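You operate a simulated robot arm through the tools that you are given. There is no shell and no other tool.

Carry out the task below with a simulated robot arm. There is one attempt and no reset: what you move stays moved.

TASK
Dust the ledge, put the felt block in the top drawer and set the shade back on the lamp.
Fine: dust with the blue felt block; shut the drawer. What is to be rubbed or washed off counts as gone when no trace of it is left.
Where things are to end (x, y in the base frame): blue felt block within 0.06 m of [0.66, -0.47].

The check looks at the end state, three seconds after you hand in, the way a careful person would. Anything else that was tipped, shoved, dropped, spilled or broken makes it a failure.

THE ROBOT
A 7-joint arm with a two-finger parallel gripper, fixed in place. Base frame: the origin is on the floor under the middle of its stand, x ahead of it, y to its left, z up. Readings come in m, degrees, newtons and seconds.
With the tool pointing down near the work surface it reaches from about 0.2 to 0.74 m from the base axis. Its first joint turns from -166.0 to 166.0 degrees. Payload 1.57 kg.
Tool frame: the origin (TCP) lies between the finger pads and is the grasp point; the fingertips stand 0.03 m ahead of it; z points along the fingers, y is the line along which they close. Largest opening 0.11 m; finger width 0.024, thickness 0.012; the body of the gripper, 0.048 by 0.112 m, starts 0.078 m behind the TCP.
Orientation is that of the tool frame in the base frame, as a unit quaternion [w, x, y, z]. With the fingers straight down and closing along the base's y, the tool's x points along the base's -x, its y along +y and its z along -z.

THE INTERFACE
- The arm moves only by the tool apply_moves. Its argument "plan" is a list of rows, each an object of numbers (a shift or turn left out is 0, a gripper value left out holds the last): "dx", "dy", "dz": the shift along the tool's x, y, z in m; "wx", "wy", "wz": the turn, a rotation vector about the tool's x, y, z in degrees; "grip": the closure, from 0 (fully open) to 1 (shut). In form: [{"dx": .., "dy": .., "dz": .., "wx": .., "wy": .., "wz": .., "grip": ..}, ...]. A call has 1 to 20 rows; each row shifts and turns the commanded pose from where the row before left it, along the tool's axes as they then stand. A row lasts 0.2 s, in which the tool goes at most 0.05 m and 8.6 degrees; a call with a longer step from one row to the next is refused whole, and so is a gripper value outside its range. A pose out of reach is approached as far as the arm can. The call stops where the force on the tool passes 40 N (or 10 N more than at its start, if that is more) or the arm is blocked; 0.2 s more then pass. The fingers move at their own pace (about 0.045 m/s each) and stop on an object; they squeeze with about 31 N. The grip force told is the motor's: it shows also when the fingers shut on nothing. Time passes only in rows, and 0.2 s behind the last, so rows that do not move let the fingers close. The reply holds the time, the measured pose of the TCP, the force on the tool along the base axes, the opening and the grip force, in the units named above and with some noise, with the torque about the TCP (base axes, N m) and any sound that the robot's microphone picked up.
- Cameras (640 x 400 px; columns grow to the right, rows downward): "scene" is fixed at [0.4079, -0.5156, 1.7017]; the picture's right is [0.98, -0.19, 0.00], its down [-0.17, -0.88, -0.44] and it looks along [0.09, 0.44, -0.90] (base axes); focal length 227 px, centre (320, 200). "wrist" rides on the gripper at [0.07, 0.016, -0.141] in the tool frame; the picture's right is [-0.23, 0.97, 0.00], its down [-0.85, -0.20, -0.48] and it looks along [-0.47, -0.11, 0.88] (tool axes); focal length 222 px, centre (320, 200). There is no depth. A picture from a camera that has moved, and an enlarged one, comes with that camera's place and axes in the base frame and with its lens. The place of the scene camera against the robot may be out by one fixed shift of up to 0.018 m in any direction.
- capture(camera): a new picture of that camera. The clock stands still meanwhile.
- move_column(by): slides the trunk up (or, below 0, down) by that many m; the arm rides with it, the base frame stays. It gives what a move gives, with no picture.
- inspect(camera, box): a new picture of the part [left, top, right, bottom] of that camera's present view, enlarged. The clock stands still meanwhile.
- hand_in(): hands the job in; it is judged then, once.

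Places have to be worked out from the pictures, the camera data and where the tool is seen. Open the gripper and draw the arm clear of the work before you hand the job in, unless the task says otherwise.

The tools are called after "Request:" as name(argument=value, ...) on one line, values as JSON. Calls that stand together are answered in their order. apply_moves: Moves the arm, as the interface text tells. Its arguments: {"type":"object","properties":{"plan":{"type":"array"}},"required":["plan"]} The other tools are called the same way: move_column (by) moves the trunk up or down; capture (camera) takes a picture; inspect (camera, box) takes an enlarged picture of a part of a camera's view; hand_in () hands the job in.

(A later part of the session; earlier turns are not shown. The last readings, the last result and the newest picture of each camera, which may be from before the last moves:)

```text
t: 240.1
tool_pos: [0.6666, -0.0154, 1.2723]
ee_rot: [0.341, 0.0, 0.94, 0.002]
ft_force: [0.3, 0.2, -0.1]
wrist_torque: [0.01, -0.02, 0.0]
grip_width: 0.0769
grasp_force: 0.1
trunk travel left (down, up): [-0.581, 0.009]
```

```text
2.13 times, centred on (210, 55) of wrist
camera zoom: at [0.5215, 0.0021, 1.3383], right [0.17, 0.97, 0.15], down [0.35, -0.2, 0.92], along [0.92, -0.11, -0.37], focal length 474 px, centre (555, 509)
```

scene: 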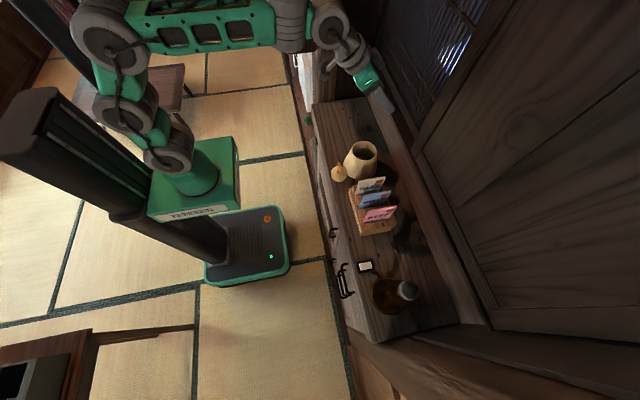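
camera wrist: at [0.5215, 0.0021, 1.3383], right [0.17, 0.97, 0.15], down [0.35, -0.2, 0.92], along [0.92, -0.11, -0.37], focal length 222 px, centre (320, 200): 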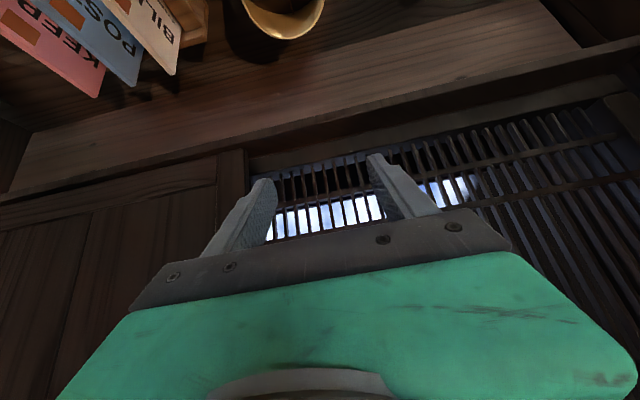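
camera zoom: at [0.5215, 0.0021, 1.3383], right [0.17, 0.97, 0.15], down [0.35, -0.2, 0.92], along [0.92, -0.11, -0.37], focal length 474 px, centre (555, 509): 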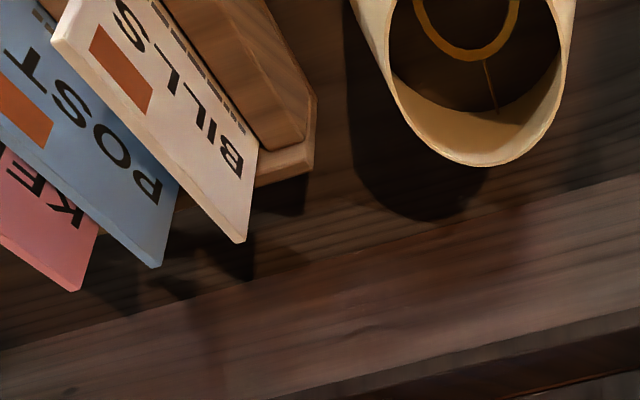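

The shade fell but landed upright about 2.5 cm nearer to me, next to the knob; knob, letters and rack look untouched. Squeezing the cone from outside is unreliable, so I will pinch its wall at the side, one finger inside, with the tool rolled to match the wall's 13 degree slope. First I look from above to locate it exactly.

Request:
apply_moves(plan=[{"wy": 3, "grip": 0.0}, {"wy": 6}, {"wy": 7}, {"wy": 7}, {"wy": 7}, {"wy": 6}, {"wy": 4, "dx": 0.01, "dz": 0.005}, {"dx": 0.02, "dz": 0.01}, {"dx": 0.02, "dz": 0.01}, {"dx": 0.01, "dz": 0.005}, {}])

Request:
inspect(camera="wrist", box=[260, 80, 400, 210])

Request:
capture(camera="wrist")

```text
t: 242.5
tool_pos: [0.6076, -0.0175, 1.2434]
ee_rot: [-0.001, 0.0, 1.0, 0.002]
ft_force: [0.7, 0.0, -0.1]
wrist_torque: [0.0, 0.03, 0.0]
grip_width: 0.1101
grasp_force: 0.2
out of reach, approached as far as the arm can: row 5
trunk travel left (down, up): [-0.581, 0.009]
```

```text
3.08 times, centred on (330, 145) of wrist
camera zoom: at [0.5389, -0.0007, 1.3869], right [0.23, 0.97, 0.0], down [0.86, -0.2, 0.48], along [0.46, -0.11, -0.88], focal length 684 px, centre (289, 369)
```

zoom: 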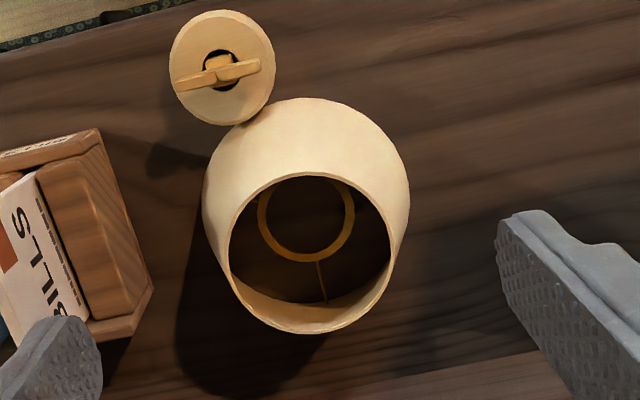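

```text
taken
camera wrist: at [0.5389, -0.0007, 1.3869], right [0.23, 0.97, 0.0], down [0.86, -0.2, 0.48], along [0.46, -0.11, -0.88], focal length 222 px, centre (320, 200)
```

wrist: 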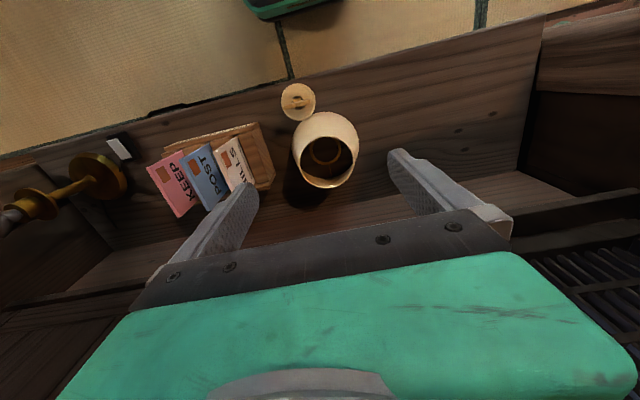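

The shade now stands at axis (0.6545, -0.017) with its foot just touching the knob, which has not moved. I tilt 40 degrees, roll 13.4 degrees, set a 4 cm opening and go to a pre-grasp in front of the shade's +y wall.

Request:
apply_moves(plan=[{"wy": -3, "grip": 0.636}, {"wy": -6}, {"wy": -7}, {"wy": -7}, {"wy": -7}, {"wy": -6}, {"wy": -4}, {"wx": -3.4, "wz": 2.9}, {"wx": -4.0, "wz": 3.4}, {"wx": -2.86, "wz": 2.32}, {"dx": 0.008, "dz": 0.008}, {"dx": 0.018, "dy": -0.001, "dz": 0.017}, {"dx": 0.022, "dy": -0.0015, "dz": 0.021}, {"dx": 0.022, "dy": -0.0015, "dz": 0.021}, {"dx": 0.018, "dy": -0.001, "dz": 0.0175}, {"dx": 0.01, "dy": -0.001, "dz": 0.0096}, {}])

Request:
capture(camera="wrist")

Request:
inspect(camera="scene", box=[310, 110, 430, 210])

```text
t: 246.1
tool_pos: [0.5937, 0.009, 1.112]
ee_rot: [0.339, 0.04, 0.933, 0.111]
ft_force: [-0.4, 0.3, -0.4]
wrist_torque: [0.0, -0.01, 0.0]
grip_width: 0.04
grasp_force: 0.0
trunk travel left (down, up): [-0.581, 0.009]
```

```text
taken
camera wrist: at [0.4495, 0.0095, 1.1796], right [0.17, 0.91, 0.37], down [0.35, -0.41, 0.84], along [0.92, -0.02, -0.39], focal length 222 px, centre (320, 200)
```

wrist: 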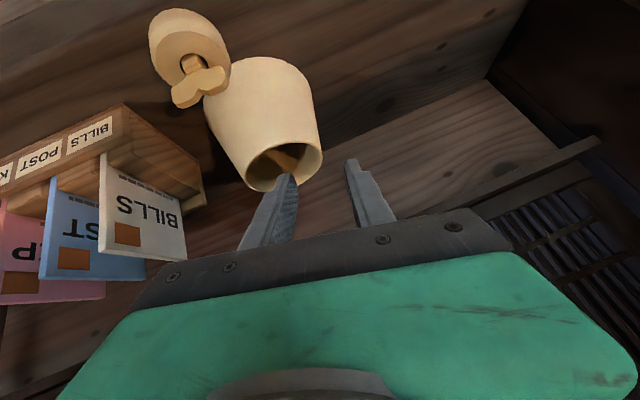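

```text
4.00 times, centred on (370, 160) of scene
camera zoom: at [0.4079, -0.5156, 1.7017], right [0.98, -0.19, 0.0], down [-0.17, -0.88, -0.44], along [0.09, 0.44, -0.9], focal length 908 px, centre (120, 360)
```

zoom: 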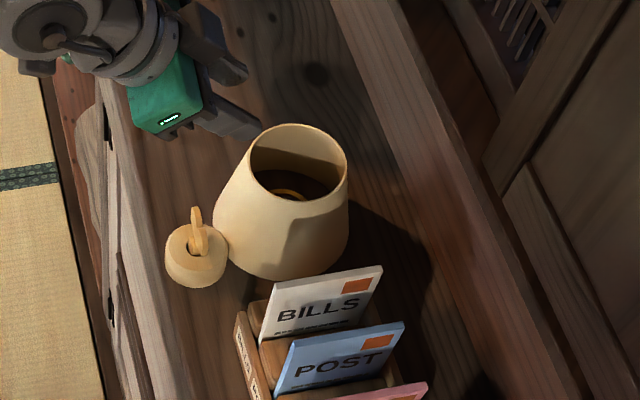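

The wall's top edge lies exactly on the approach line. I advance 8 cm so the left finger enters the opening and the right one stays outside.

Request:
apply_moves(plan=[{"dz": 0.006}, {"dz": 0.013}, {"dx": 0.0004, "dy": -0.0005, "dz": 0.016}, {"dx": 0.0004, "dy": -0.0005, "dz": 0.016}, {"dx": 0.0004, "dy": -0.0004, "dz": 0.014}, {"dz": 0.009}, {"dz": 0.004}, {"dz": 0.002}, {}])

Request:
inspect(camera="wrist", box=[140, 0, 440, 230])

Request:
inspect(camera="scene", box=[320, 110, 420, 190])

```text
t: 248.1
tool_pos: [0.6434, 0.0219, 1.0496]
ee_rot: [0.339, 0.041, 0.933, 0.11]
ft_force: [0.1, -0.6, -0.4]
wrist_torque: [-0.03, 0.01, -0.02]
grip_width: 0.04
grasp_force: 0.2
trunk travel left (down, up): [-0.581, 0.009]
```

```text
1.74 times, centred on (290, 115) of wrist
camera zoom: at [0.5002, 0.023, 1.1174], right [0.17, 0.91, 0.37], down [0.35, -0.41, 0.84], along [0.92, -0.02, -0.39], focal length 386 px, centre (372, 348)
```

zoom: 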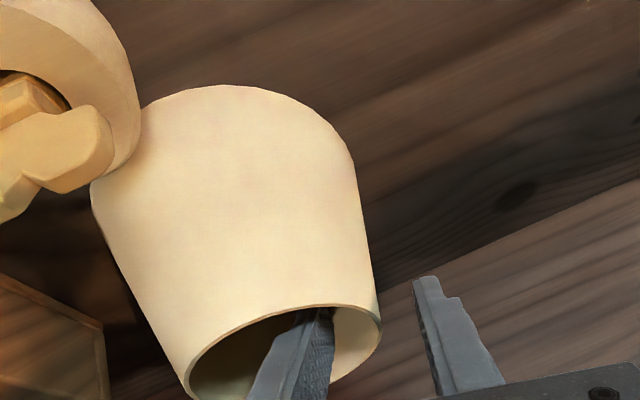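

```text
5.00 times, centred on (370, 150) of scene
camera zoom: at [0.4079, -0.5156, 1.7017], right [0.98, -0.19, 0.0], down [-0.17, -0.88, -0.44], along [0.09, 0.44, -0.9], focal length 1135 px, centre (70, 450)
```

zoom: 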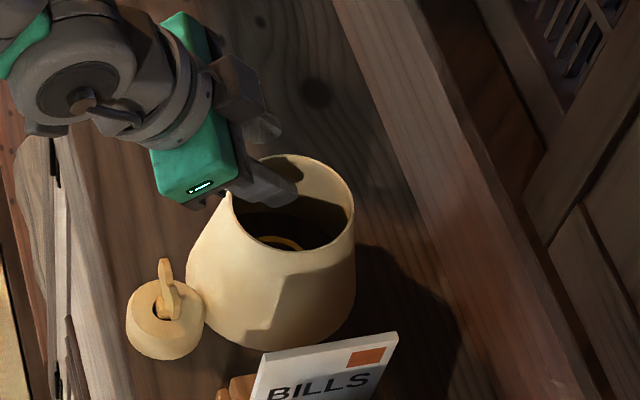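

The left finger is inside, the right outside, with no contact. I close gently on the wall.

Request:
apply_moves(plan=[{"grip": 0.7}, {"grip": 0.76}, {"grip": 0.82}, {"grip": 0.88}, {"grip": 0.94}, {"grip": 1.0}, {"grip": 1.0}, {"grip": 1.0}])

Request:
inspect(camera="wrist", box=[140, 0, 440, 230])

Request:
inspect(camera="scene", box=[320, 110, 420, 190])

```text
t: 249.9
tool_pos: [0.6447, 0.022, 1.0511]
ee_rot: [0.339, 0.039, 0.933, 0.111]
ft_force: [0.2, 1.6, 2.2]
wrist_torque: [0.2, -0.05, 0.0]
grip_width: 0.0096
grasp_force: 28.0
trunk travel left (down, up): [-0.581, 0.009]
```

```text
1.74 times, centred on (290, 115) of wrist
camera zoom: at [0.5001, 0.0232, 1.1177], right [0.17, 0.91, 0.37], down [0.35, -0.41, 0.84], along [0.92, -0.02, -0.39], focal length 386 px, centre (372, 348)
```

zoom: 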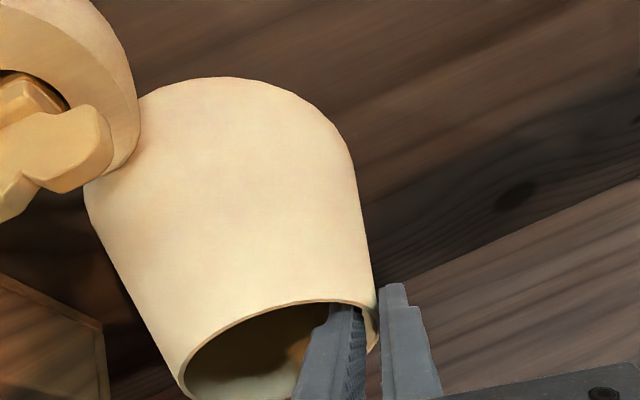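

```text
5.00 times, centred on (370, 150) of scene
camera zoom: at [0.4079, -0.5156, 1.7017], right [0.98, -0.19, 0.0], down [-0.17, -0.88, -0.44], along [0.09, 0.44, -0.9], focal length 1135 px, centre (70, 450)
```

zoom: 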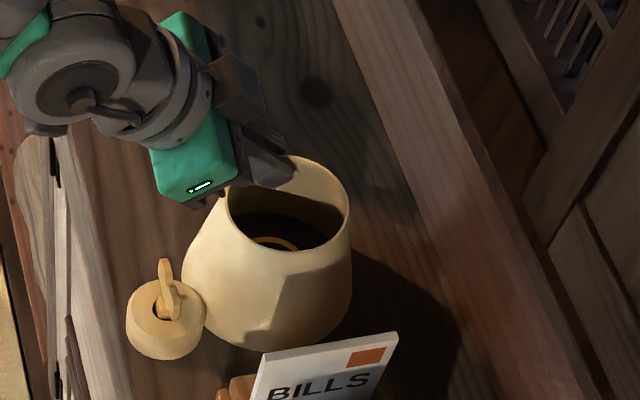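

Pinched firmly (0.0096 m, 28 N). I lift 1.5 cm and check the hold and the knob.

Request:
apply_moves(plan=[{"dx": -0.0012, "dy": 0.0005, "dz": -0.0015}, {"dx": -0.0031, "dy": 0.0012, "dz": -0.0037}, {"dx": -0.0031, "dy": 0.0012, "dz": -0.0037}, {"dx": -0.0019, "dy": 0.0007, "dz": -0.0022}, {}, {}])

Request:
inspect(camera="wrist", box=[140, 0, 440, 230])

Request:
inspect(camera="scene", box=[320, 110, 420, 190])

```text
t: 251.3
tool_pos: [0.6454, 0.0204, 1.0652]
ee_rot: [0.339, 0.04, 0.934, 0.11]
ft_force: [-0.3, -0.8, 0.5]
wrist_torque: [0.02, 0.03, 0.01]
grip_width: 0.0096
grasp_force: 28.0
trunk travel left (down, up): [-0.581, 0.009]
```

```text
1.74 times, centred on (290, 115) of wrist
camera zoom: at [0.4999, 0.0222, 1.1323], right [0.17, 0.91, 0.37], down [0.35, -0.41, 0.84], along [0.92, -0.02, -0.39], focal length 386 px, centre (372, 348)
```

zoom: 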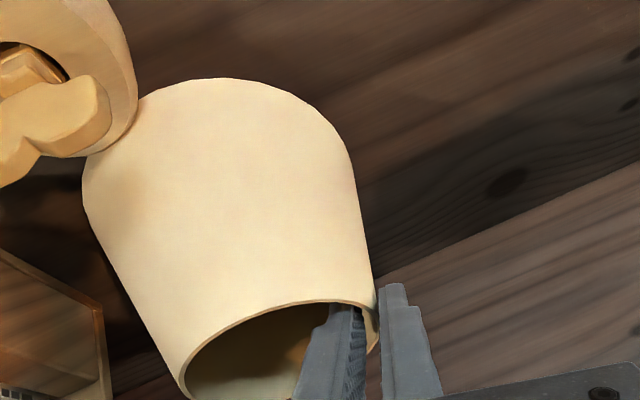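

```text
5.00 times, centred on (370, 150) of scene
camera zoom: at [0.4079, -0.5156, 1.7017], right [0.98, -0.19, 0.0], down [-0.17, -0.88, -0.44], along [0.09, 0.44, -0.9], focal length 1135 px, centre (70, 450)
```

zoom: 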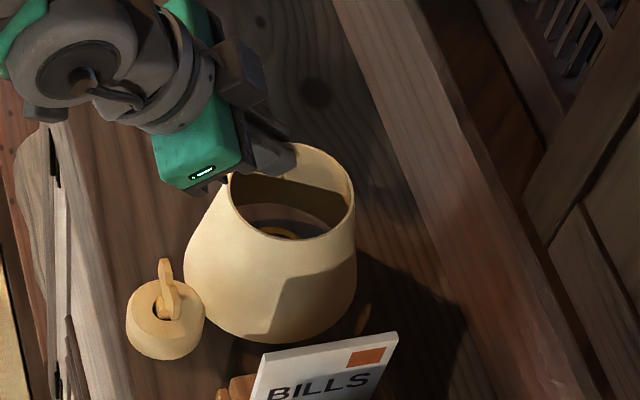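

It holds without slip. I lift it slowly to clearing height, checking the width halfway.

Request:
apply_moves(plan=[{"dx": -0.0031, "dy": 0.0012, "dz": -0.0037}, {"dx": -0.0062, "dy": 0.0023, "dz": -0.0074}, {"dx": -0.01, "dy": 0.0038, "dz": -0.0119}, {"dx": -0.0125, "dy": 0.0047, "dz": -0.0149}, {"dx": -0.0125, "dy": 0.0047, "dz": -0.0149}, {"dx": -0.01, "dy": 0.0038, "dz": -0.0119}, {"dx": -0.0062, "dy": 0.0023, "dz": -0.0074}, {}])

Request:
apply_moves(plan=[{"dx": -0.0031, "dy": 0.0012, "dz": -0.0037}, {"dx": -0.0062, "dy": 0.0023, "dz": -0.0074}, {"dx": -0.01, "dy": 0.0038, "dz": -0.0119}, {"dx": -0.0125, "dy": 0.0047, "dz": -0.0149}, {"dx": -0.0125, "dy": 0.0047, "dz": -0.0149}, {"dx": -0.0125, "dy": 0.0047, "dz": -0.0149}, {"dx": -0.01, "dy": 0.0038, "dz": -0.0119}, {"dx": -0.0062, "dy": 0.0023, "dz": -0.0074}, {"dx": -0.0017, "dy": 0.0006, "dz": -0.002}, {}])

Request:
capture(camera="wrist")

Request:
capture(camera="scene")

```text
t: 253.1
tool_pos: [0.6443, 0.0214, 1.1616]
ee_rot: [0.34, 0.041, 0.933, 0.111]
ft_force: [-0.7, -0.2, -0.3]
wrist_torque: [0.03, 0.03, -0.01]
grip_width: 0.0096
grasp_force: 27.5
trunk travel left (down, up): [-0.581, 0.009]
```

```text
t: 255.3
tool_pos: [0.6437, 0.0232, 1.2805]
ee_rot: [0.339, 0.04, 0.933, 0.111]
ft_force: [0.4, -0.4, -1.2]
wrist_torque: [0.01, 0.0, -0.01]
grip_width: 0.0097
grasp_force: 27.7
trunk travel left (down, up): [-0.581, 0.009]
```

```text
taken
camera wrist: at [0.4998, 0.024, 1.3488], right [0.17, 0.91, 0.37], down [0.35, -0.41, 0.84], along [0.92, -0.02, -0.39], focal length 222 px, centre (320, 200)
```

wrist: 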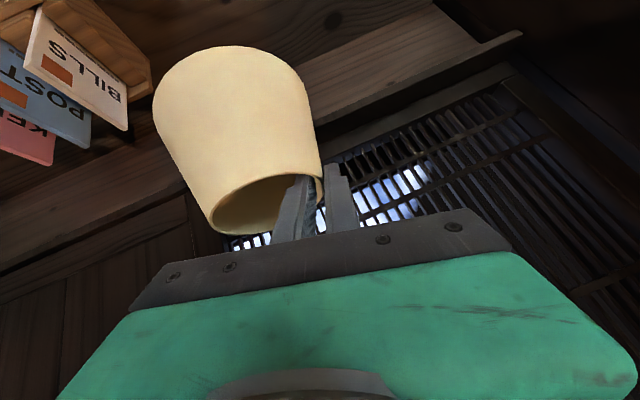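

```text
taken
```

scene: 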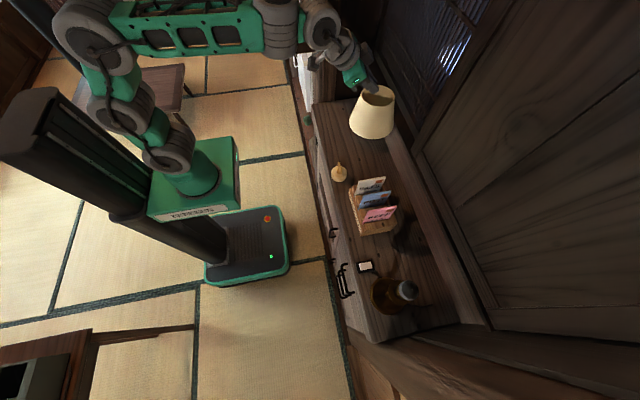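

The shade is held firmly (width constant). I measure its pose in the hand: rim and foot seen by the wrist camera.

Request:
inspect(camera="wrist", box=[130, 30, 350, 240])

Request:
inspect(camera="scene", box=[320, 60, 420, 150])

```text
1.90 times, centred on (240, 135) of wrist
camera zoom: at [0.4998, 0.024, 1.3488], right [0.17, 0.91, 0.37], down [0.35, -0.41, 0.84], along [0.92, -0.02, -0.39], focal length 423 px, centre (472, 324)
```

zoom: 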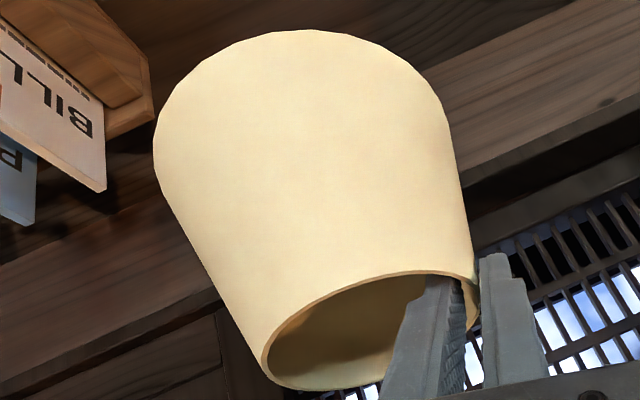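

```text
4.44 times, centred on (370, 105) of scene
camera zoom: at [0.4079, -0.5156, 1.7017], right [0.98, -0.19, 0.0], down [-0.17, -0.88, -0.44], along [0.09, 0.44, -0.9], focal length 1009 px, centre (98, 622)
```

zoom: 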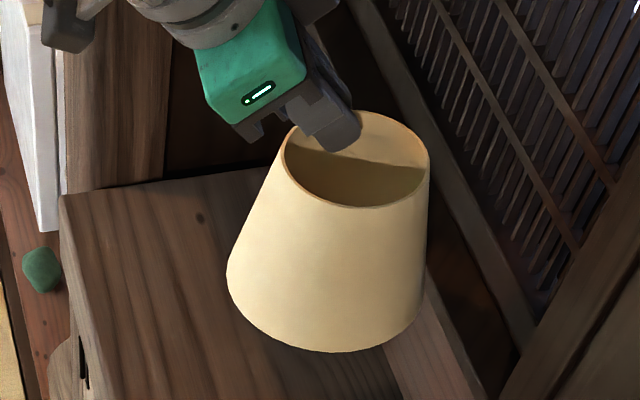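

The measured outline matches an upright shade whose axis is offset (+0.007, -0.0385) from the tool point. I carry it back and sweep along the front toward the lamp, smoothly.

Request:
apply_moves(plan=[{"dx": 0.005, "dz": -0.0042}, {"dx": 0.01, "dz": -0.0084}, {"dx": 0.016, "dz": -0.0134}, {"dx": 0.019, "dz": -0.0159}, {"dx": 0.019, "dz": -0.0159}, {"dx": 0.016, "dz": -0.0134}, {"dx": 0.01, "dz": -0.0084}, {"dx": 0.005, "dz": -0.0042}, {}])

Request:
apply_moves(plan=[{"dx": -0.0015, "dy": -0.0097, "dz": -0.0018}, {"dx": -0.003, "dy": -0.0194, "dz": -0.0036}, {"dx": -0.0045, "dy": -0.0292, "dz": -0.0054}, {"dx": -0.0045, "dy": -0.0292, "dz": -0.0054}, {"dx": -0.0045, "dy": -0.0292, "dz": -0.0054}, {"dx": -0.0045, "dy": -0.0292, "dz": -0.0054}, {"dx": -0.0045, "dy": -0.0292, "dz": -0.0054}, {"dx": -0.0045, "dy": -0.0292, "dz": -0.0054}, {"dx": -0.0045, "dy": -0.0292, "dz": -0.0054}, {"dx": -0.0045, "dy": -0.0292, "dz": -0.0054}, {"dx": -0.0045, "dy": -0.0292, "dz": -0.0054}, {"dx": -0.0045, "dy": -0.0292, "dz": -0.0054}, {"dx": -0.003, "dy": -0.0194, "dz": -0.0036}, {"dx": -0.0015, "dy": -0.0097, "dz": -0.0018}, {}])

Request:
capture(camera="wrist")

```text
t: 257.3
tool_pos: [0.5123, 0.023, 1.2803]
ee_rot: [0.338, 0.04, 0.934, 0.111]
ft_force: [0.3, -0.1, -0.5]
wrist_torque: [0.03, 0.02, 0.0]
grip_width: 0.0097
grasp_force: 27.9
trunk travel left (down, up): [-0.581, 0.009]
```

```text
t: 260.5
tool_pos: [0.513, -0.3384, 1.2813]
ee_rot: [0.339, 0.04, 0.933, 0.111]
ft_force: [0.7, -0.4, -0.1]
wrist_torque: [0.01, -0.01, 0.0]
grip_width: 0.0095
grasp_force: 27.8
trunk travel left (down, up): [-0.581, 0.009]
```

```text
taken
camera wrist: at [0.3696, -0.3375, 1.3482], right [0.17, 0.91, 0.37], down [0.35, -0.41, 0.84], along [0.92, -0.02, -0.39], focal length 222 px, centre (320, 200)
```

wrist: 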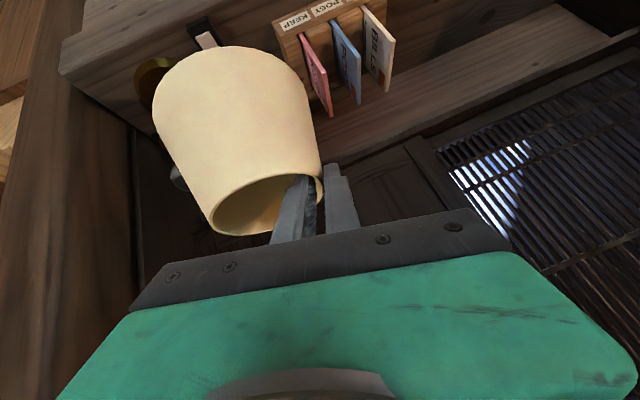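

Steady. I now yaw the tool by -39 degrees so it points radially at the lamp.

Request:
apply_moves(plan=[{"wx": 1.25, "wy": -0.47, "wz": 1.49}, {"wx": 2.5, "wy": -0.94, "wz": 2.98}, {"wx": 3.74, "wy": -1.41, "wz": 4.47}, {"wx": 4.36, "wy": -1.64, "wz": 5.2}, {"wx": 4.36, "wy": -1.64, "wz": 5.2}, {"wx": 3.74, "wy": -1.41, "wz": 4.47}, {"wx": 2.5, "wy": -0.94, "wz": 2.98}, {"wx": 1.88, "wy": -0.69, "wz": 2.23}, {}, {}])

Request:
capture(camera="wrist")

Request:
capture(camera="scene")

```text
t: 262.7
tool_pos: [0.5121, -0.3392, 1.2821]
ee_rot: [0.356, 0.35, 0.866, -0.009]
ft_force: [0.8, 0.1, -0.9]
wrist_torque: [0.02, 0.03, -0.01]
grip_width: 0.0097
grasp_force: 28.3
trunk travel left (down, up): [-0.581, 0.009]
```

```text
taken
camera wrist: at [0.4008, -0.2468, 1.3488], right [0.71, 0.6, 0.37], down [0.01, -0.54, 0.84], along [0.7, -0.59, -0.39], focal length 222 px, centre (320, 200)
```

wrist: 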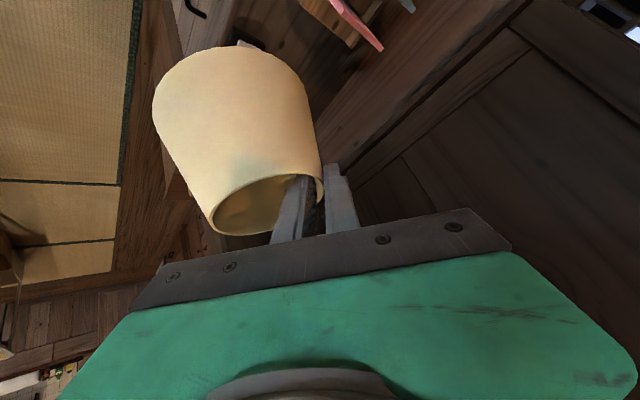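

```text
taken
```

scene: 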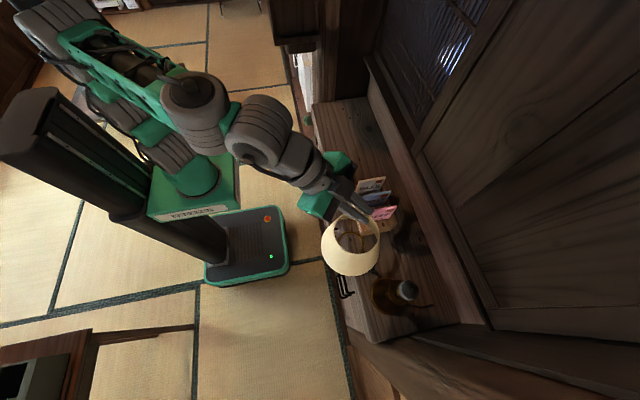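

The shade is stable. I move out until its axis is over the lamp axis, with about 2 cm clearance above the bulb, in two steps.

Request:
apply_moves(plan=[{"dx": -0.005, "dy": -0.0008, "dz": 0.004}, {"dx": -0.01, "dy": -0.0016, "dz": 0.008}, {"dx": -0.0155, "dy": -0.0024, "dz": 0.0122}, {"dx": -0.0155, "dy": -0.0024, "dz": 0.0122}, {"dx": -0.0155, "dy": -0.0024, "dz": 0.0122}, {"dx": -0.0155, "dy": -0.0024, "dz": 0.0122}, {"dx": -0.01, "dy": -0.0016, "dz": 0.008}, {"dx": -0.005, "dy": -0.0008, "dz": 0.004}, {}])

Request:
capture(camera="scene")

Request:
inspect(camera="scene", box=[330, 220, 450, 330])

```text
t: 264.7
tool_pos: [0.5935, -0.4238, 1.282]
ee_rot: [0.357, 0.348, 0.867, -0.008]
ft_force: [0.0, -0.4, -0.2]
wrist_torque: [0.02, 0.0, -0.01]
grip_width: 0.0095
grasp_force: 27.8
trunk travel left (down, up): [-0.581, 0.009]
```

```text
taken
```

scene: 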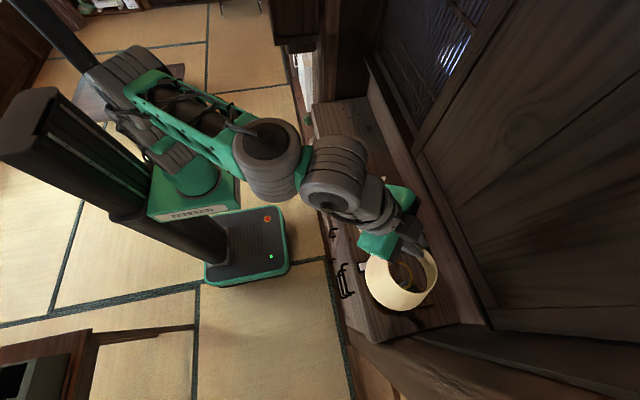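

```text
3.64 times, centred on (390, 275) of scene
camera zoom: at [0.4079, -0.5156, 1.7017], right [0.98, -0.19, 0.0], down [-0.17, -0.88, -0.44], along [0.09, 0.44, -0.9], focal length 825 px, centre (66, -73)
```

zoom: 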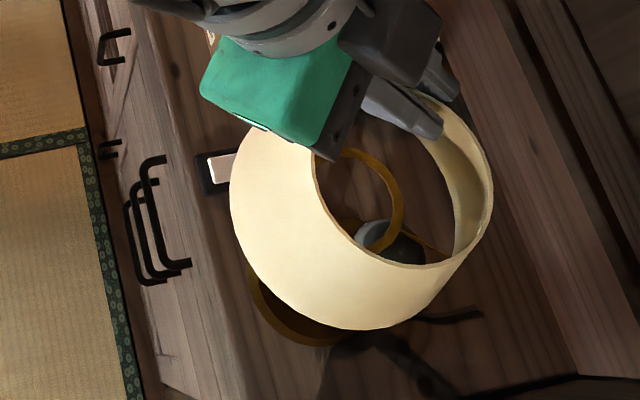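

The scene camera looks right down through the shade: I can see its ring and the bulb below. I complete the remaining move over the lamp axis.

Request:
apply_moves(plan=[{"dx": -0.005, "dy": -0.0008, "dz": 0.0039}, {"dx": -0.01, "dy": -0.0016, "dz": 0.0079}, {"dx": -0.0124, "dy": -0.0021, "dz": 0.0097}, {"dx": -0.01, "dy": -0.0016, "dz": 0.0079}, {"dx": -0.005, "dy": -0.0008, "dz": 0.0039}, {}, {}])

Request:
inspect(camera="scene", box=[380, 240, 470, 320])

Request:
capture(camera="wrist")

```text
t: 266.3
tool_pos: [0.6333, -0.4629, 1.2814]
ee_rot: [0.357, 0.35, 0.866, -0.009]
ft_force: [-0.4, 1.0, -0.8]
wrist_torque: [0.02, 0.01, -0.01]
grip_width: 0.0095
grasp_force: 28.0
trunk travel left (down, up): [-0.581, 0.009]
```

```text
5.00 times, centred on (425, 280) of scene
camera zoom: at [0.4079, -0.5156, 1.7017], right [0.98, -0.19, 0.0], down [-0.17, -0.88, -0.44], along [0.09, 0.44, -0.9], focal length 1135 px, centre (-205, -200)
```

zoom: 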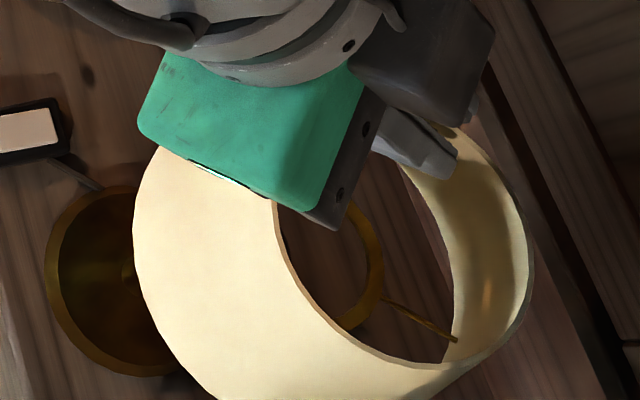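

```text
taken
camera wrist: at [0.5209, -0.3708, 1.3488], right [0.71, 0.6, 0.37], down [0.01, -0.54, 0.84], along [0.7, -0.59, -0.39], focal length 222 px, centre (320, 200)
```

wrist: 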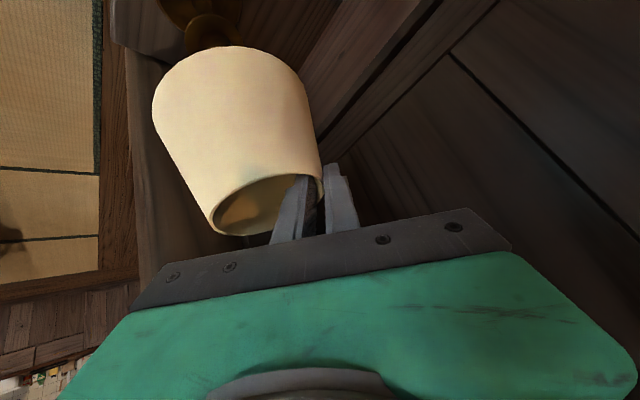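

The shade hangs right above the bulb. Before lowering I must verify alignment to a few mm, so I zoom on ring, rim and fingers.

Request:
inspect(camera="scene", box=[400, 255, 450, 290])

Request:
inspect(camera="wrist", box=[130, 0, 370, 240])

```text
11.43 times, centred on (425, 272) of scene
camera zoom: at [0.4079, -0.5156, 1.7017], right [0.98, -0.19, 0.0], down [-0.17, -0.88, -0.44], along [0.09, 0.44, -0.9], focal length 2594 px, centre (-880, -629)
```

zoom: 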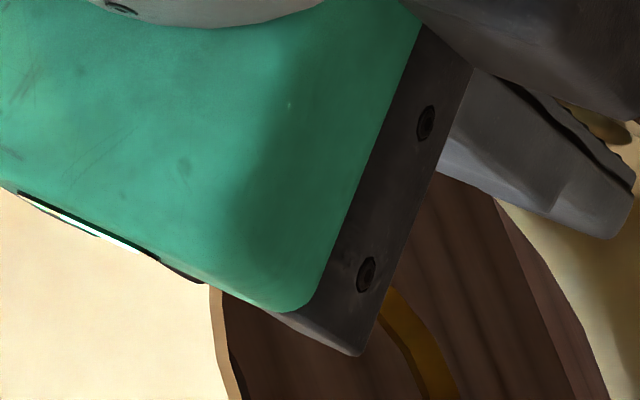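

```text
1.67 times, centred on (250, 120) of wrist
camera zoom: at [0.5209, -0.3708, 1.3488], right [0.71, 0.6, 0.37], down [0.01, -0.54, 0.84], along [0.7, -0.59, -0.39], focal length 370 px, centre (437, 333)
```

zoom: 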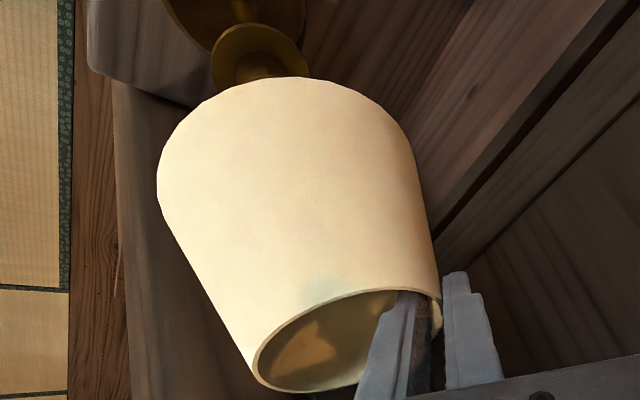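

Comparing sizes and positions in both views, the shade seems about 7 mm too far out along the tool's line of sight. I shift it back by (-5, +7) mm and lower 2.5 cm, which still keeps the ring above the bulb, so that I can judge ring against bulb through the opening.

Request:
apply_moves(plan=[{"dx": 0.003, "dy": -0.0005, "dz": 0.002}, {"dx": 0.006, "dy": -0.001, "dz": 0.0036}, {"dx": 0.0073, "dy": -0.0012, "dz": 0.0044}, {"dx": 0.006, "dy": -0.0009, "dz": 0.0036}, {}, {}])

Request:
inspect(camera="scene", box=[380, 240, 470, 320])

Request:
inspect(camera="wrist", box=[130, 0, 370, 240])

```text
t: 267.7
tool_pos: [0.6274, -0.4569, 1.2579]
ee_rot: [0.357, 0.349, 0.866, -0.009]
ft_force: [-0.3, 0.9, 0.1]
wrist_torque: [0.03, -0.02, 0.01]
grip_width: 0.0098
grasp_force: 27.8
trunk travel left (down, up): [-0.581, 0.009]
```

```text
5.00 times, centred on (425, 280) of scene
camera zoom: at [0.4079, -0.5156, 1.7017], right [0.98, -0.19, 0.0], down [-0.17, -0.88, -0.44], along [0.09, 0.44, -0.9], focal length 1135 px, centre (-205, -200)
```

zoom: 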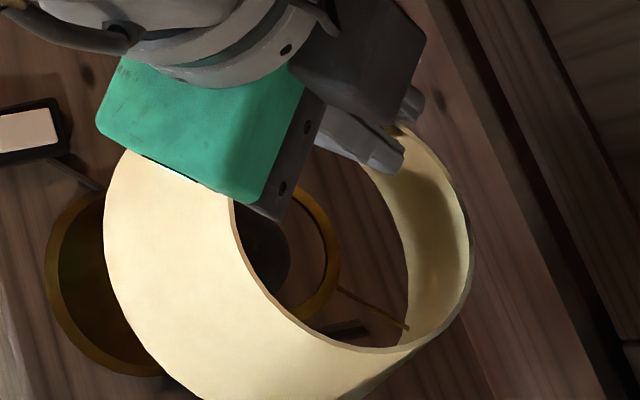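

```text
1.67 times, centred on (250, 120) of wrist
camera zoom: at [0.5158, -0.3647, 1.3243], right [0.71, 0.6, 0.37], down [0.01, -0.54, 0.84], along [0.7, -0.59, -0.39], focal length 370 px, centre (437, 333)
```

zoom: 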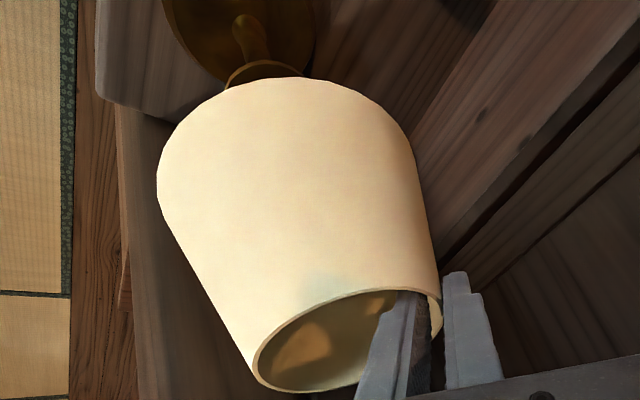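

Now ring and bulb are both visible through the opening. I zoom in to compare their centres accurately.

Request:
inspect(camera="scene", box=[405, 270, 445, 300])

```text
13.33 times, centred on (425, 285) of scene
camera zoom: at [0.4079, -0.5156, 1.7017], right [0.98, -0.19, 0.0], down [-0.17, -0.88, -0.44], along [0.09, 0.44, -0.9], focal length 3026 px, centre (-1080, -933)
```

zoom: 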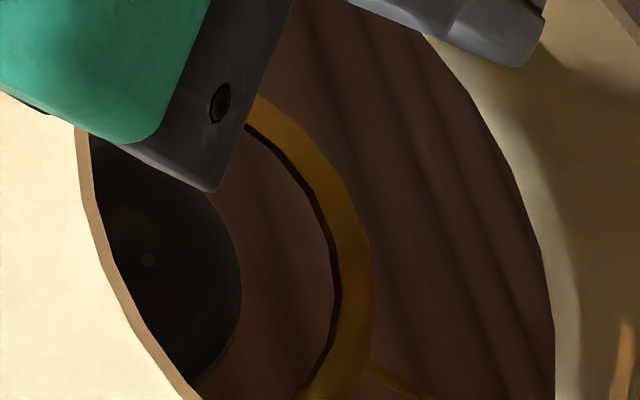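

Ring and bulb centres now agree within about 3 mm in both views. I lower 2 cm more so the ring comes level with the bulb's tip, and check again.

Request:
apply_moves(plan=[{"dx": 0.003, "dy": -0.001, "dz": 0.0039}, {"dx": 0.006, "dy": -0.0021, "dz": 0.0077}, {"dx": 0.003, "dy": -0.001, "dz": 0.0039}, {}, {}])

Request:
inspect(camera="scene", box=[395, 265, 445, 300])

Request:
inspect(camera="scene", box=[370, 240, 460, 320])

```text
t: 268.9
tool_pos: [0.628, -0.4567, 1.2379]
ee_rot: [0.356, 0.349, 0.867, -0.008]
ft_force: [0.6, -0.4, -0.6]
wrist_torque: [0.03, 0.02, -0.02]
grip_width: 0.0095
grasp_force: 27.5
trunk travel left (down, up): [-0.581, 0.009]
```

```text
11.43 times, centred on (420, 282) of scene
camera zoom: at [0.4079, -0.5156, 1.7017], right [0.98, -0.19, 0.0], down [-0.17, -0.88, -0.44], along [0.09, 0.44, -0.9], focal length 2594 px, centre (-823, -743)
```

zoom: 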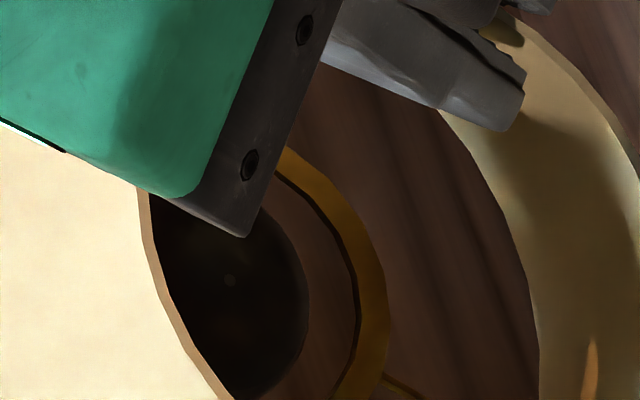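

```text
5.00 times, centred on (415, 280) of scene
camera zoom: at [0.4079, -0.5156, 1.7017], right [0.98, -0.19, 0.0], down [-0.17, -0.88, -0.44], along [0.09, 0.44, -0.9], focal length 1135 px, centre (-155, -200)
```

zoom: 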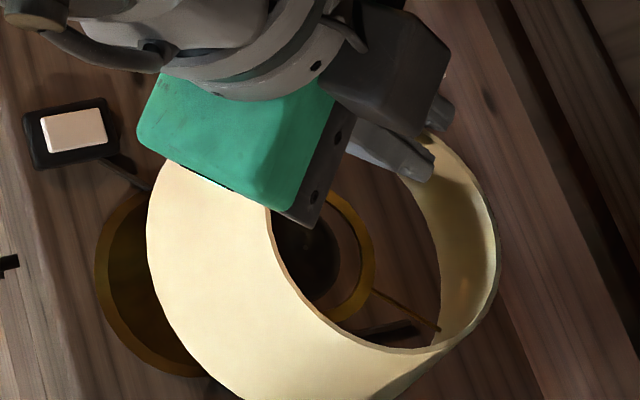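

Ring and bulb centres now coincide within a millimetre or so. I lower in 1 cm steps past the bulb's widest part, watching the side forces.

Request:
apply_moves(plan=[{"dx": 0.0025, "dy": -0.0009, "dz": 0.003}, {"dx": 0.0025, "dy": -0.0009, "dz": 0.003}, {"dx": 0.0012, "dy": -0.0005, "dz": 0.0015}, {}])

Request:
inspect(camera="scene", box=[395, 265, 445, 300])

```text
t: 269.9
tool_pos: [0.628, -0.4569, 1.2263]
ee_rot: [0.357, 0.349, 0.866, -0.009]
ft_force: [-0.2, 0.4, -0.5]
wrist_torque: [-0.01, 0.02, -0.01]
grip_width: 0.0095
grasp_force: 27.8
trunk travel left (down, up): [-0.581, 0.009]
```

```text
11.43 times, centred on (420, 282) of scene
camera zoom: at [0.4079, -0.5156, 1.7017], right [0.98, -0.19, 0.0], down [-0.17, -0.88, -0.44], along [0.09, 0.44, -0.9], focal length 2594 px, centre (-823, -743)
```

zoom: 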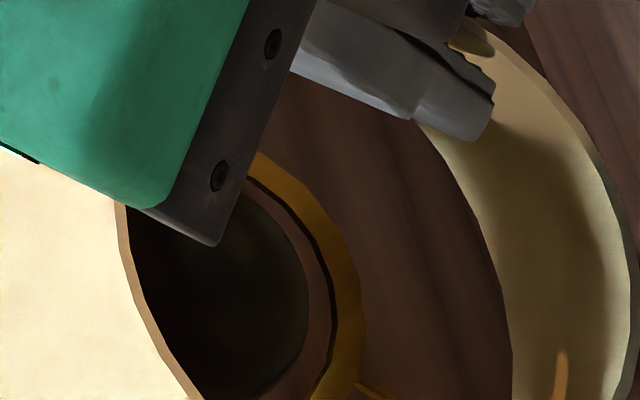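

Alignment stays good: the remaining gap at the right matches the expected clearance. I lower another 1 cm.

Request:
apply_moves(plan=[{"dx": 0.0019, "dy": -0.0007, "dz": 0.0022}, {"dx": 0.0019, "dy": -0.0007, "dz": 0.0022}, {"dx": 0.0019, "dy": -0.0007, "dz": 0.0022}, {}])

Request:
inspect(camera="scene", box=[395, 265, 445, 300])

```text
t: 270.9
tool_pos: [0.6292, -0.4561, 1.2175]
ee_rot: [0.356, 0.349, 0.867, -0.009]
ft_force: [-0.7, -0.3, 0.4]
wrist_torque: [0.03, 0.01, 0.01]
grip_width: 0.0095
grasp_force: 27.7
trunk travel left (down, up): [-0.581, 0.009]
```

```text
11.43 times, centred on (420, 282) of scene
camera zoom: at [0.4079, -0.5156, 1.7017], right [0.98, -0.19, 0.0], down [-0.17, -0.88, -0.44], along [0.09, 0.44, -0.9], focal length 2594 px, centre (-823, -743)
```

zoom: 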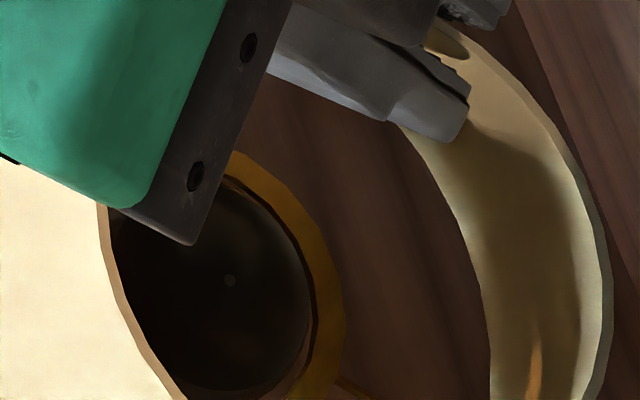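

The ring is around the bulb's widest part with an even gap and no force. I keep lowering toward the flange.

Request:
apply_moves(plan=[{"dx": 0.0037, "dy": -0.0014, "dz": 0.0045}, {"dx": 0.0062, "dy": -0.0023, "dz": 0.0075}, {"dx": 0.0062, "dy": -0.0023, "dz": 0.0075}, {"dx": 0.0062, "dy": -0.0023, "dz": 0.0075}, {"dx": 0.0037, "dy": -0.0014, "dz": 0.0045}, {}])

Request:
inspect(camera="scene", box=[370, 240, 460, 320])

Request:
capture(camera="wrist")

```text
t: 272.3
tool_pos: [0.6291, -0.4564, 1.1762]
ee_rot: [0.356, 0.349, 0.867, -0.009]
ft_force: [-0.4, 0.5, -0.8]
wrist_torque: [0.01, -0.02, -0.02]
grip_width: 0.0094
grasp_force: 27.7
trunk travel left (down, up): [-0.581, 0.009]
```

```text
5.00 times, centred on (415, 280) of scene
camera zoom: at [0.4079, -0.5156, 1.7017], right [0.98, -0.19, 0.0], down [-0.17, -0.88, -0.44], along [0.09, 0.44, -0.9], focal length 1135 px, centre (-155, -200)
```

zoom: 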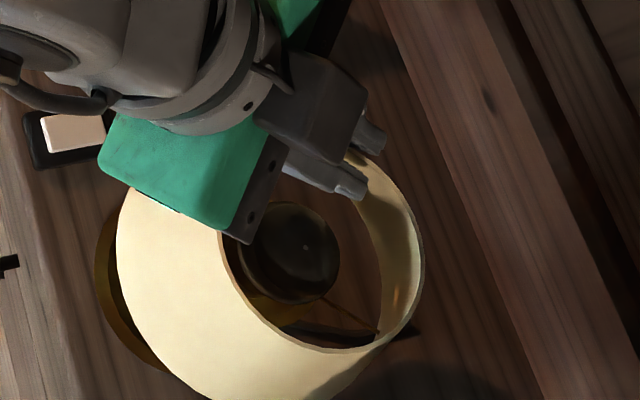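

```text
taken
camera wrist: at [0.5168, -0.3645, 1.2423], right [0.71, 0.6, 0.37], down [0.01, -0.54, 0.84], along [0.7, -0.59, -0.39], focal length 222 px, centre (320, 200)
```

wrist: 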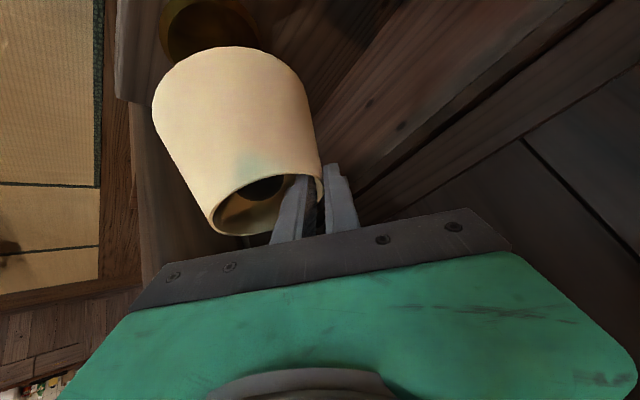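

The bulb is now inside the shade, no contact. I check the inner finger's distance to the bulb before going further.

Request:
inspect(camera="wrist", box=[190, 130, 370, 250])

Request:
inspect(camera="scene", box=[395, 260, 445, 300])

```text
3.33 times, centred on (280, 190) of wrist
camera zoom: at [0.5168, -0.3645, 1.2423], right [0.71, 0.6, 0.37], down [0.01, -0.54, 0.84], along [0.7, -0.59, -0.39], focal length 740 px, centre (453, 233)
```

zoom: 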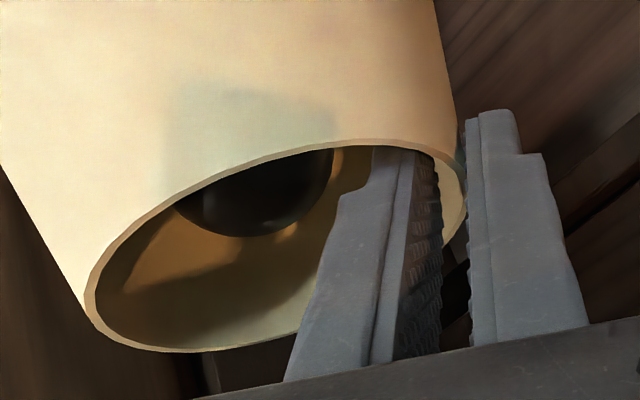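

```text
10.00 times, centred on (420, 280) of scene
camera zoom: at [0.4079, -0.5156, 1.7017], right [0.98, -0.19, 0.0], down [-0.17, -0.88, -0.44], along [0.09, 0.44, -0.9], focal length 2270 px, centre (-680, -600)
```

zoom: 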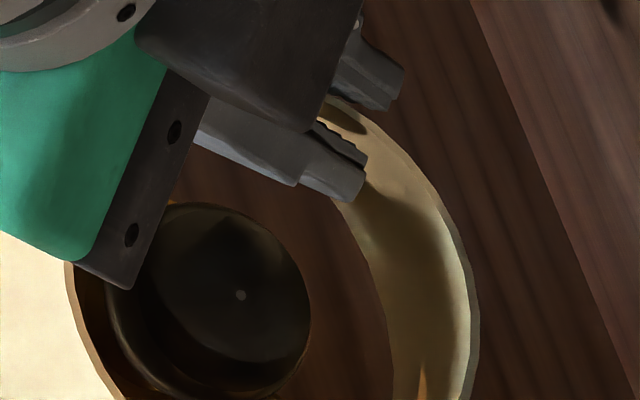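

There is ample room (about 2 cm) between finger and bulb. I continue lowering in small steps until the ring meets the flange.

Request:
apply_moves(plan=[{"dx": 0.0031, "dy": -0.0012, "dz": 0.0037}, {"dx": 0.0031, "dy": -0.0012, "dz": 0.0037}, {"dx": 0.0025, "dy": -0.0009, "dz": 0.003}, {"dx": 0.0025, "dy": -0.0009, "dz": 0.003}, {}])

```text
t: 273.5
tool_pos: [0.6285, -0.4559, 1.1637]
ee_rot: [0.36, 0.348, 0.866, -0.01]
ft_force: [1.2, 2.4, 15.8]
wrist_torque: [-0.02, 0.01, 0.01]
grip_width: 0.0095
grasp_force: 27.3
trunk travel left (down, up): [-0.581, 0.009]
```

Upward force of 16 N appeared, but it acts right under the tool point rather than at the lamp axis. I hold and re-read, then look closely before going on.

Request:
apply_moves(plan=[{}, {}])

Request:
inspect(camera="scene", box=[370, 240, 460, 320])

Request:
inspect(camera="wrist", box=[130, 0, 370, 240])

```text
t: 274.1
tool_pos: [0.6293, -0.4538, 1.1632]
ee_rot: [0.36, 0.347, 0.866, -0.01]
ft_force: [7.7, -0.3, 24.3]
wrist_torque: [-0.23, -0.41, 0.04]
grip_width: 0.0093
grasp_force: 28.0
trunk travel left (down, up): [-0.581, 0.009]
```

```text
5.00 times, centred on (415, 280) of scene
camera zoom: at [0.4079, -0.5156, 1.7017], right [0.98, -0.19, 0.0], down [-0.17, -0.88, -0.44], along [0.09, 0.44, -0.9], focal length 1135 px, centre (-155, -200)
```

zoom: 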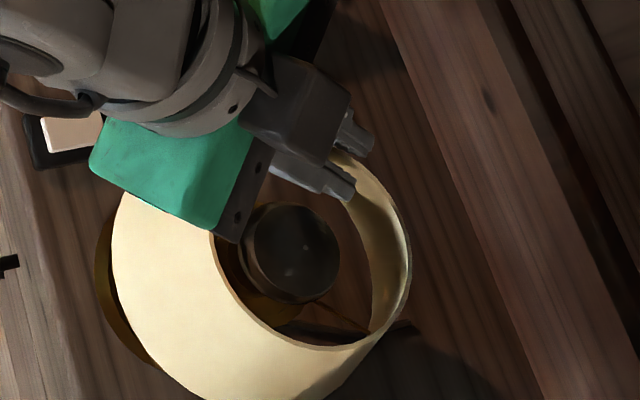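

```text
1.67 times, centred on (250, 120) of wrist
camera zoom: at [0.5162, -0.3631, 1.2283], right [0.71, 0.6, 0.37], down [0.01, -0.53, 0.85], along [0.71, -0.59, -0.38], focal length 370 px, centre (437, 333)
```

zoom: 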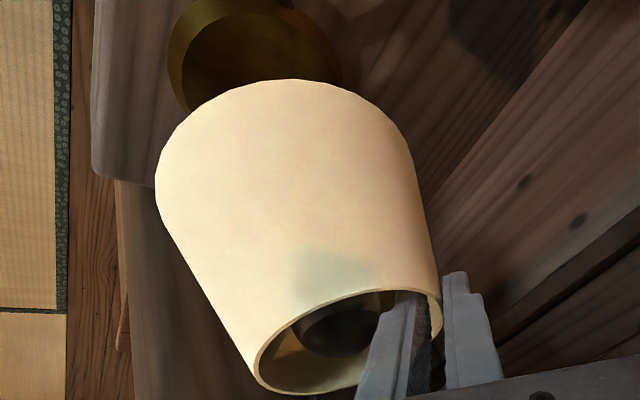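

The contact line points at the ring on the flange's near side, and the shade is concentric with the bulb, so it is seated. I ease the downward push, then open slightly (the finger slides out along its own axis) and watch the shade settle.

Request:
apply_moves(plan=[{"dx": -0.0012, "dy": 0.0005, "dz": -0.0015}, {"dx": -0.0012, "dy": 0.0005, "dz": -0.0015}, {}])

```text
t: 274.9
tool_pos: [0.6288, -0.456, 1.1623]
ee_rot: [0.357, 0.349, 0.867, -0.008]
ft_force: [7.7, 1.1, 17.5]
wrist_torque: [-0.24, -0.53, 0.11]
grip_width: 0.0098
grasp_force: 27.7
trunk travel left (down, up): [-0.581, 0.009]
```

Request:
apply_moves(plan=[{"dx": -0.0012, "dy": 0.0005, "dz": -0.0015}, {"dx": -0.0006, "dy": 0.0002, "dz": -0.0008}, {}])

Request:
inspect(camera="wrist", box=[130, 0, 370, 240])

```text
t: 275.7
tool_pos: [0.6267, -0.4565, 1.1629]
ee_rot: [0.354, 0.351, 0.867, -0.009]
ft_force: [0.9, 1.7, 4.5]
wrist_torque: [0.07, -0.1, 0.02]
grip_width: 0.0094
grasp_force: 27.9
trunk travel left (down, up): [-0.581, 0.009]
```

```text
1.67 times, centred on (250, 120) of wrist
camera zoom: at [0.5156, -0.3641, 1.2304], right [0.71, 0.6, 0.37], down [0.02, -0.54, 0.84], along [0.7, -0.59, -0.39], focal length 370 px, centre (437, 333)
```

zoom: 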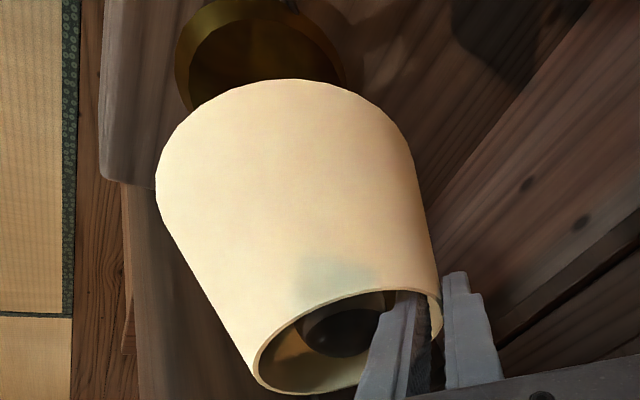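

Only 4.5 N left. I open the fingers a little and hold still to let the shade settle.

Request:
apply_moves(plan=[{"grip": 0.9}, {"grip": 0.85}, {"grip": 0.8}, {"grip": 0.78}, {}, {}])

Request:
inspect(camera="scene", box=[370, 240, 460, 320])

Request:
inspect(camera="wrist", box=[130, 0, 370, 240])

```text
t: 277.1
tool_pos: [0.6292, -0.4564, 1.1648]
ee_rot: [0.357, 0.349, 0.867, -0.009]
ft_force: [-0.2, 0.5, -0.2]
wrist_torque: [-0.04, -0.02, 0.02]
grip_width: 0.0246
grasp_force: 0.1
trunk travel left (down, up): [-0.581, 0.009]
```

```text
5.00 times, centred on (415, 280) of scene
camera zoom: at [0.4079, -0.5156, 1.7017], right [0.98, -0.19, 0.0], down [-0.17, -0.88, -0.44], along [0.09, 0.44, -0.9], focal length 1135 px, centre (-155, -200)
```

zoom: 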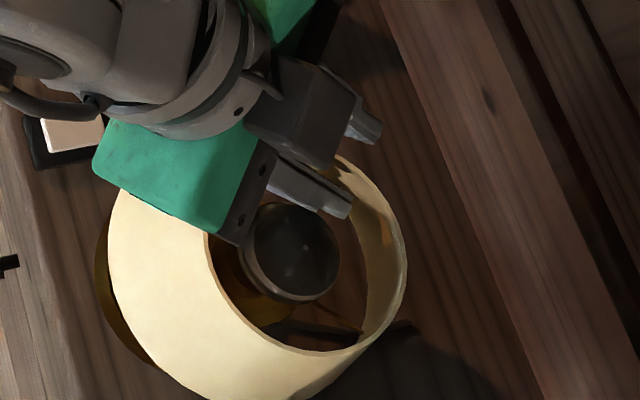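

```text
1.67 times, centred on (250, 120) of wrist
camera zoom: at [0.5166, -0.3644, 1.232], right [0.71, 0.6, 0.37], down [0.01, -0.54, 0.84], along [0.7, -0.59, -0.39], focal length 370 px, centre (437, 333)
```

zoom: 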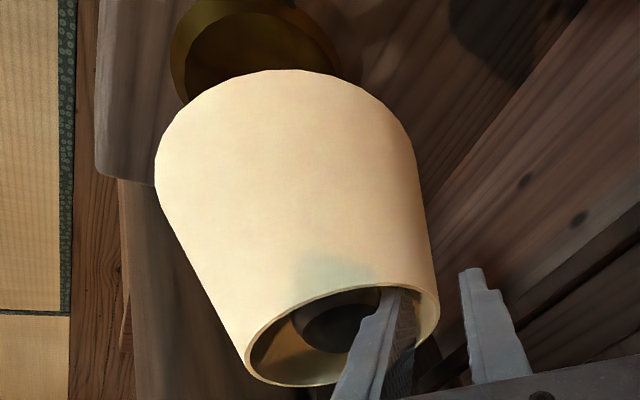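

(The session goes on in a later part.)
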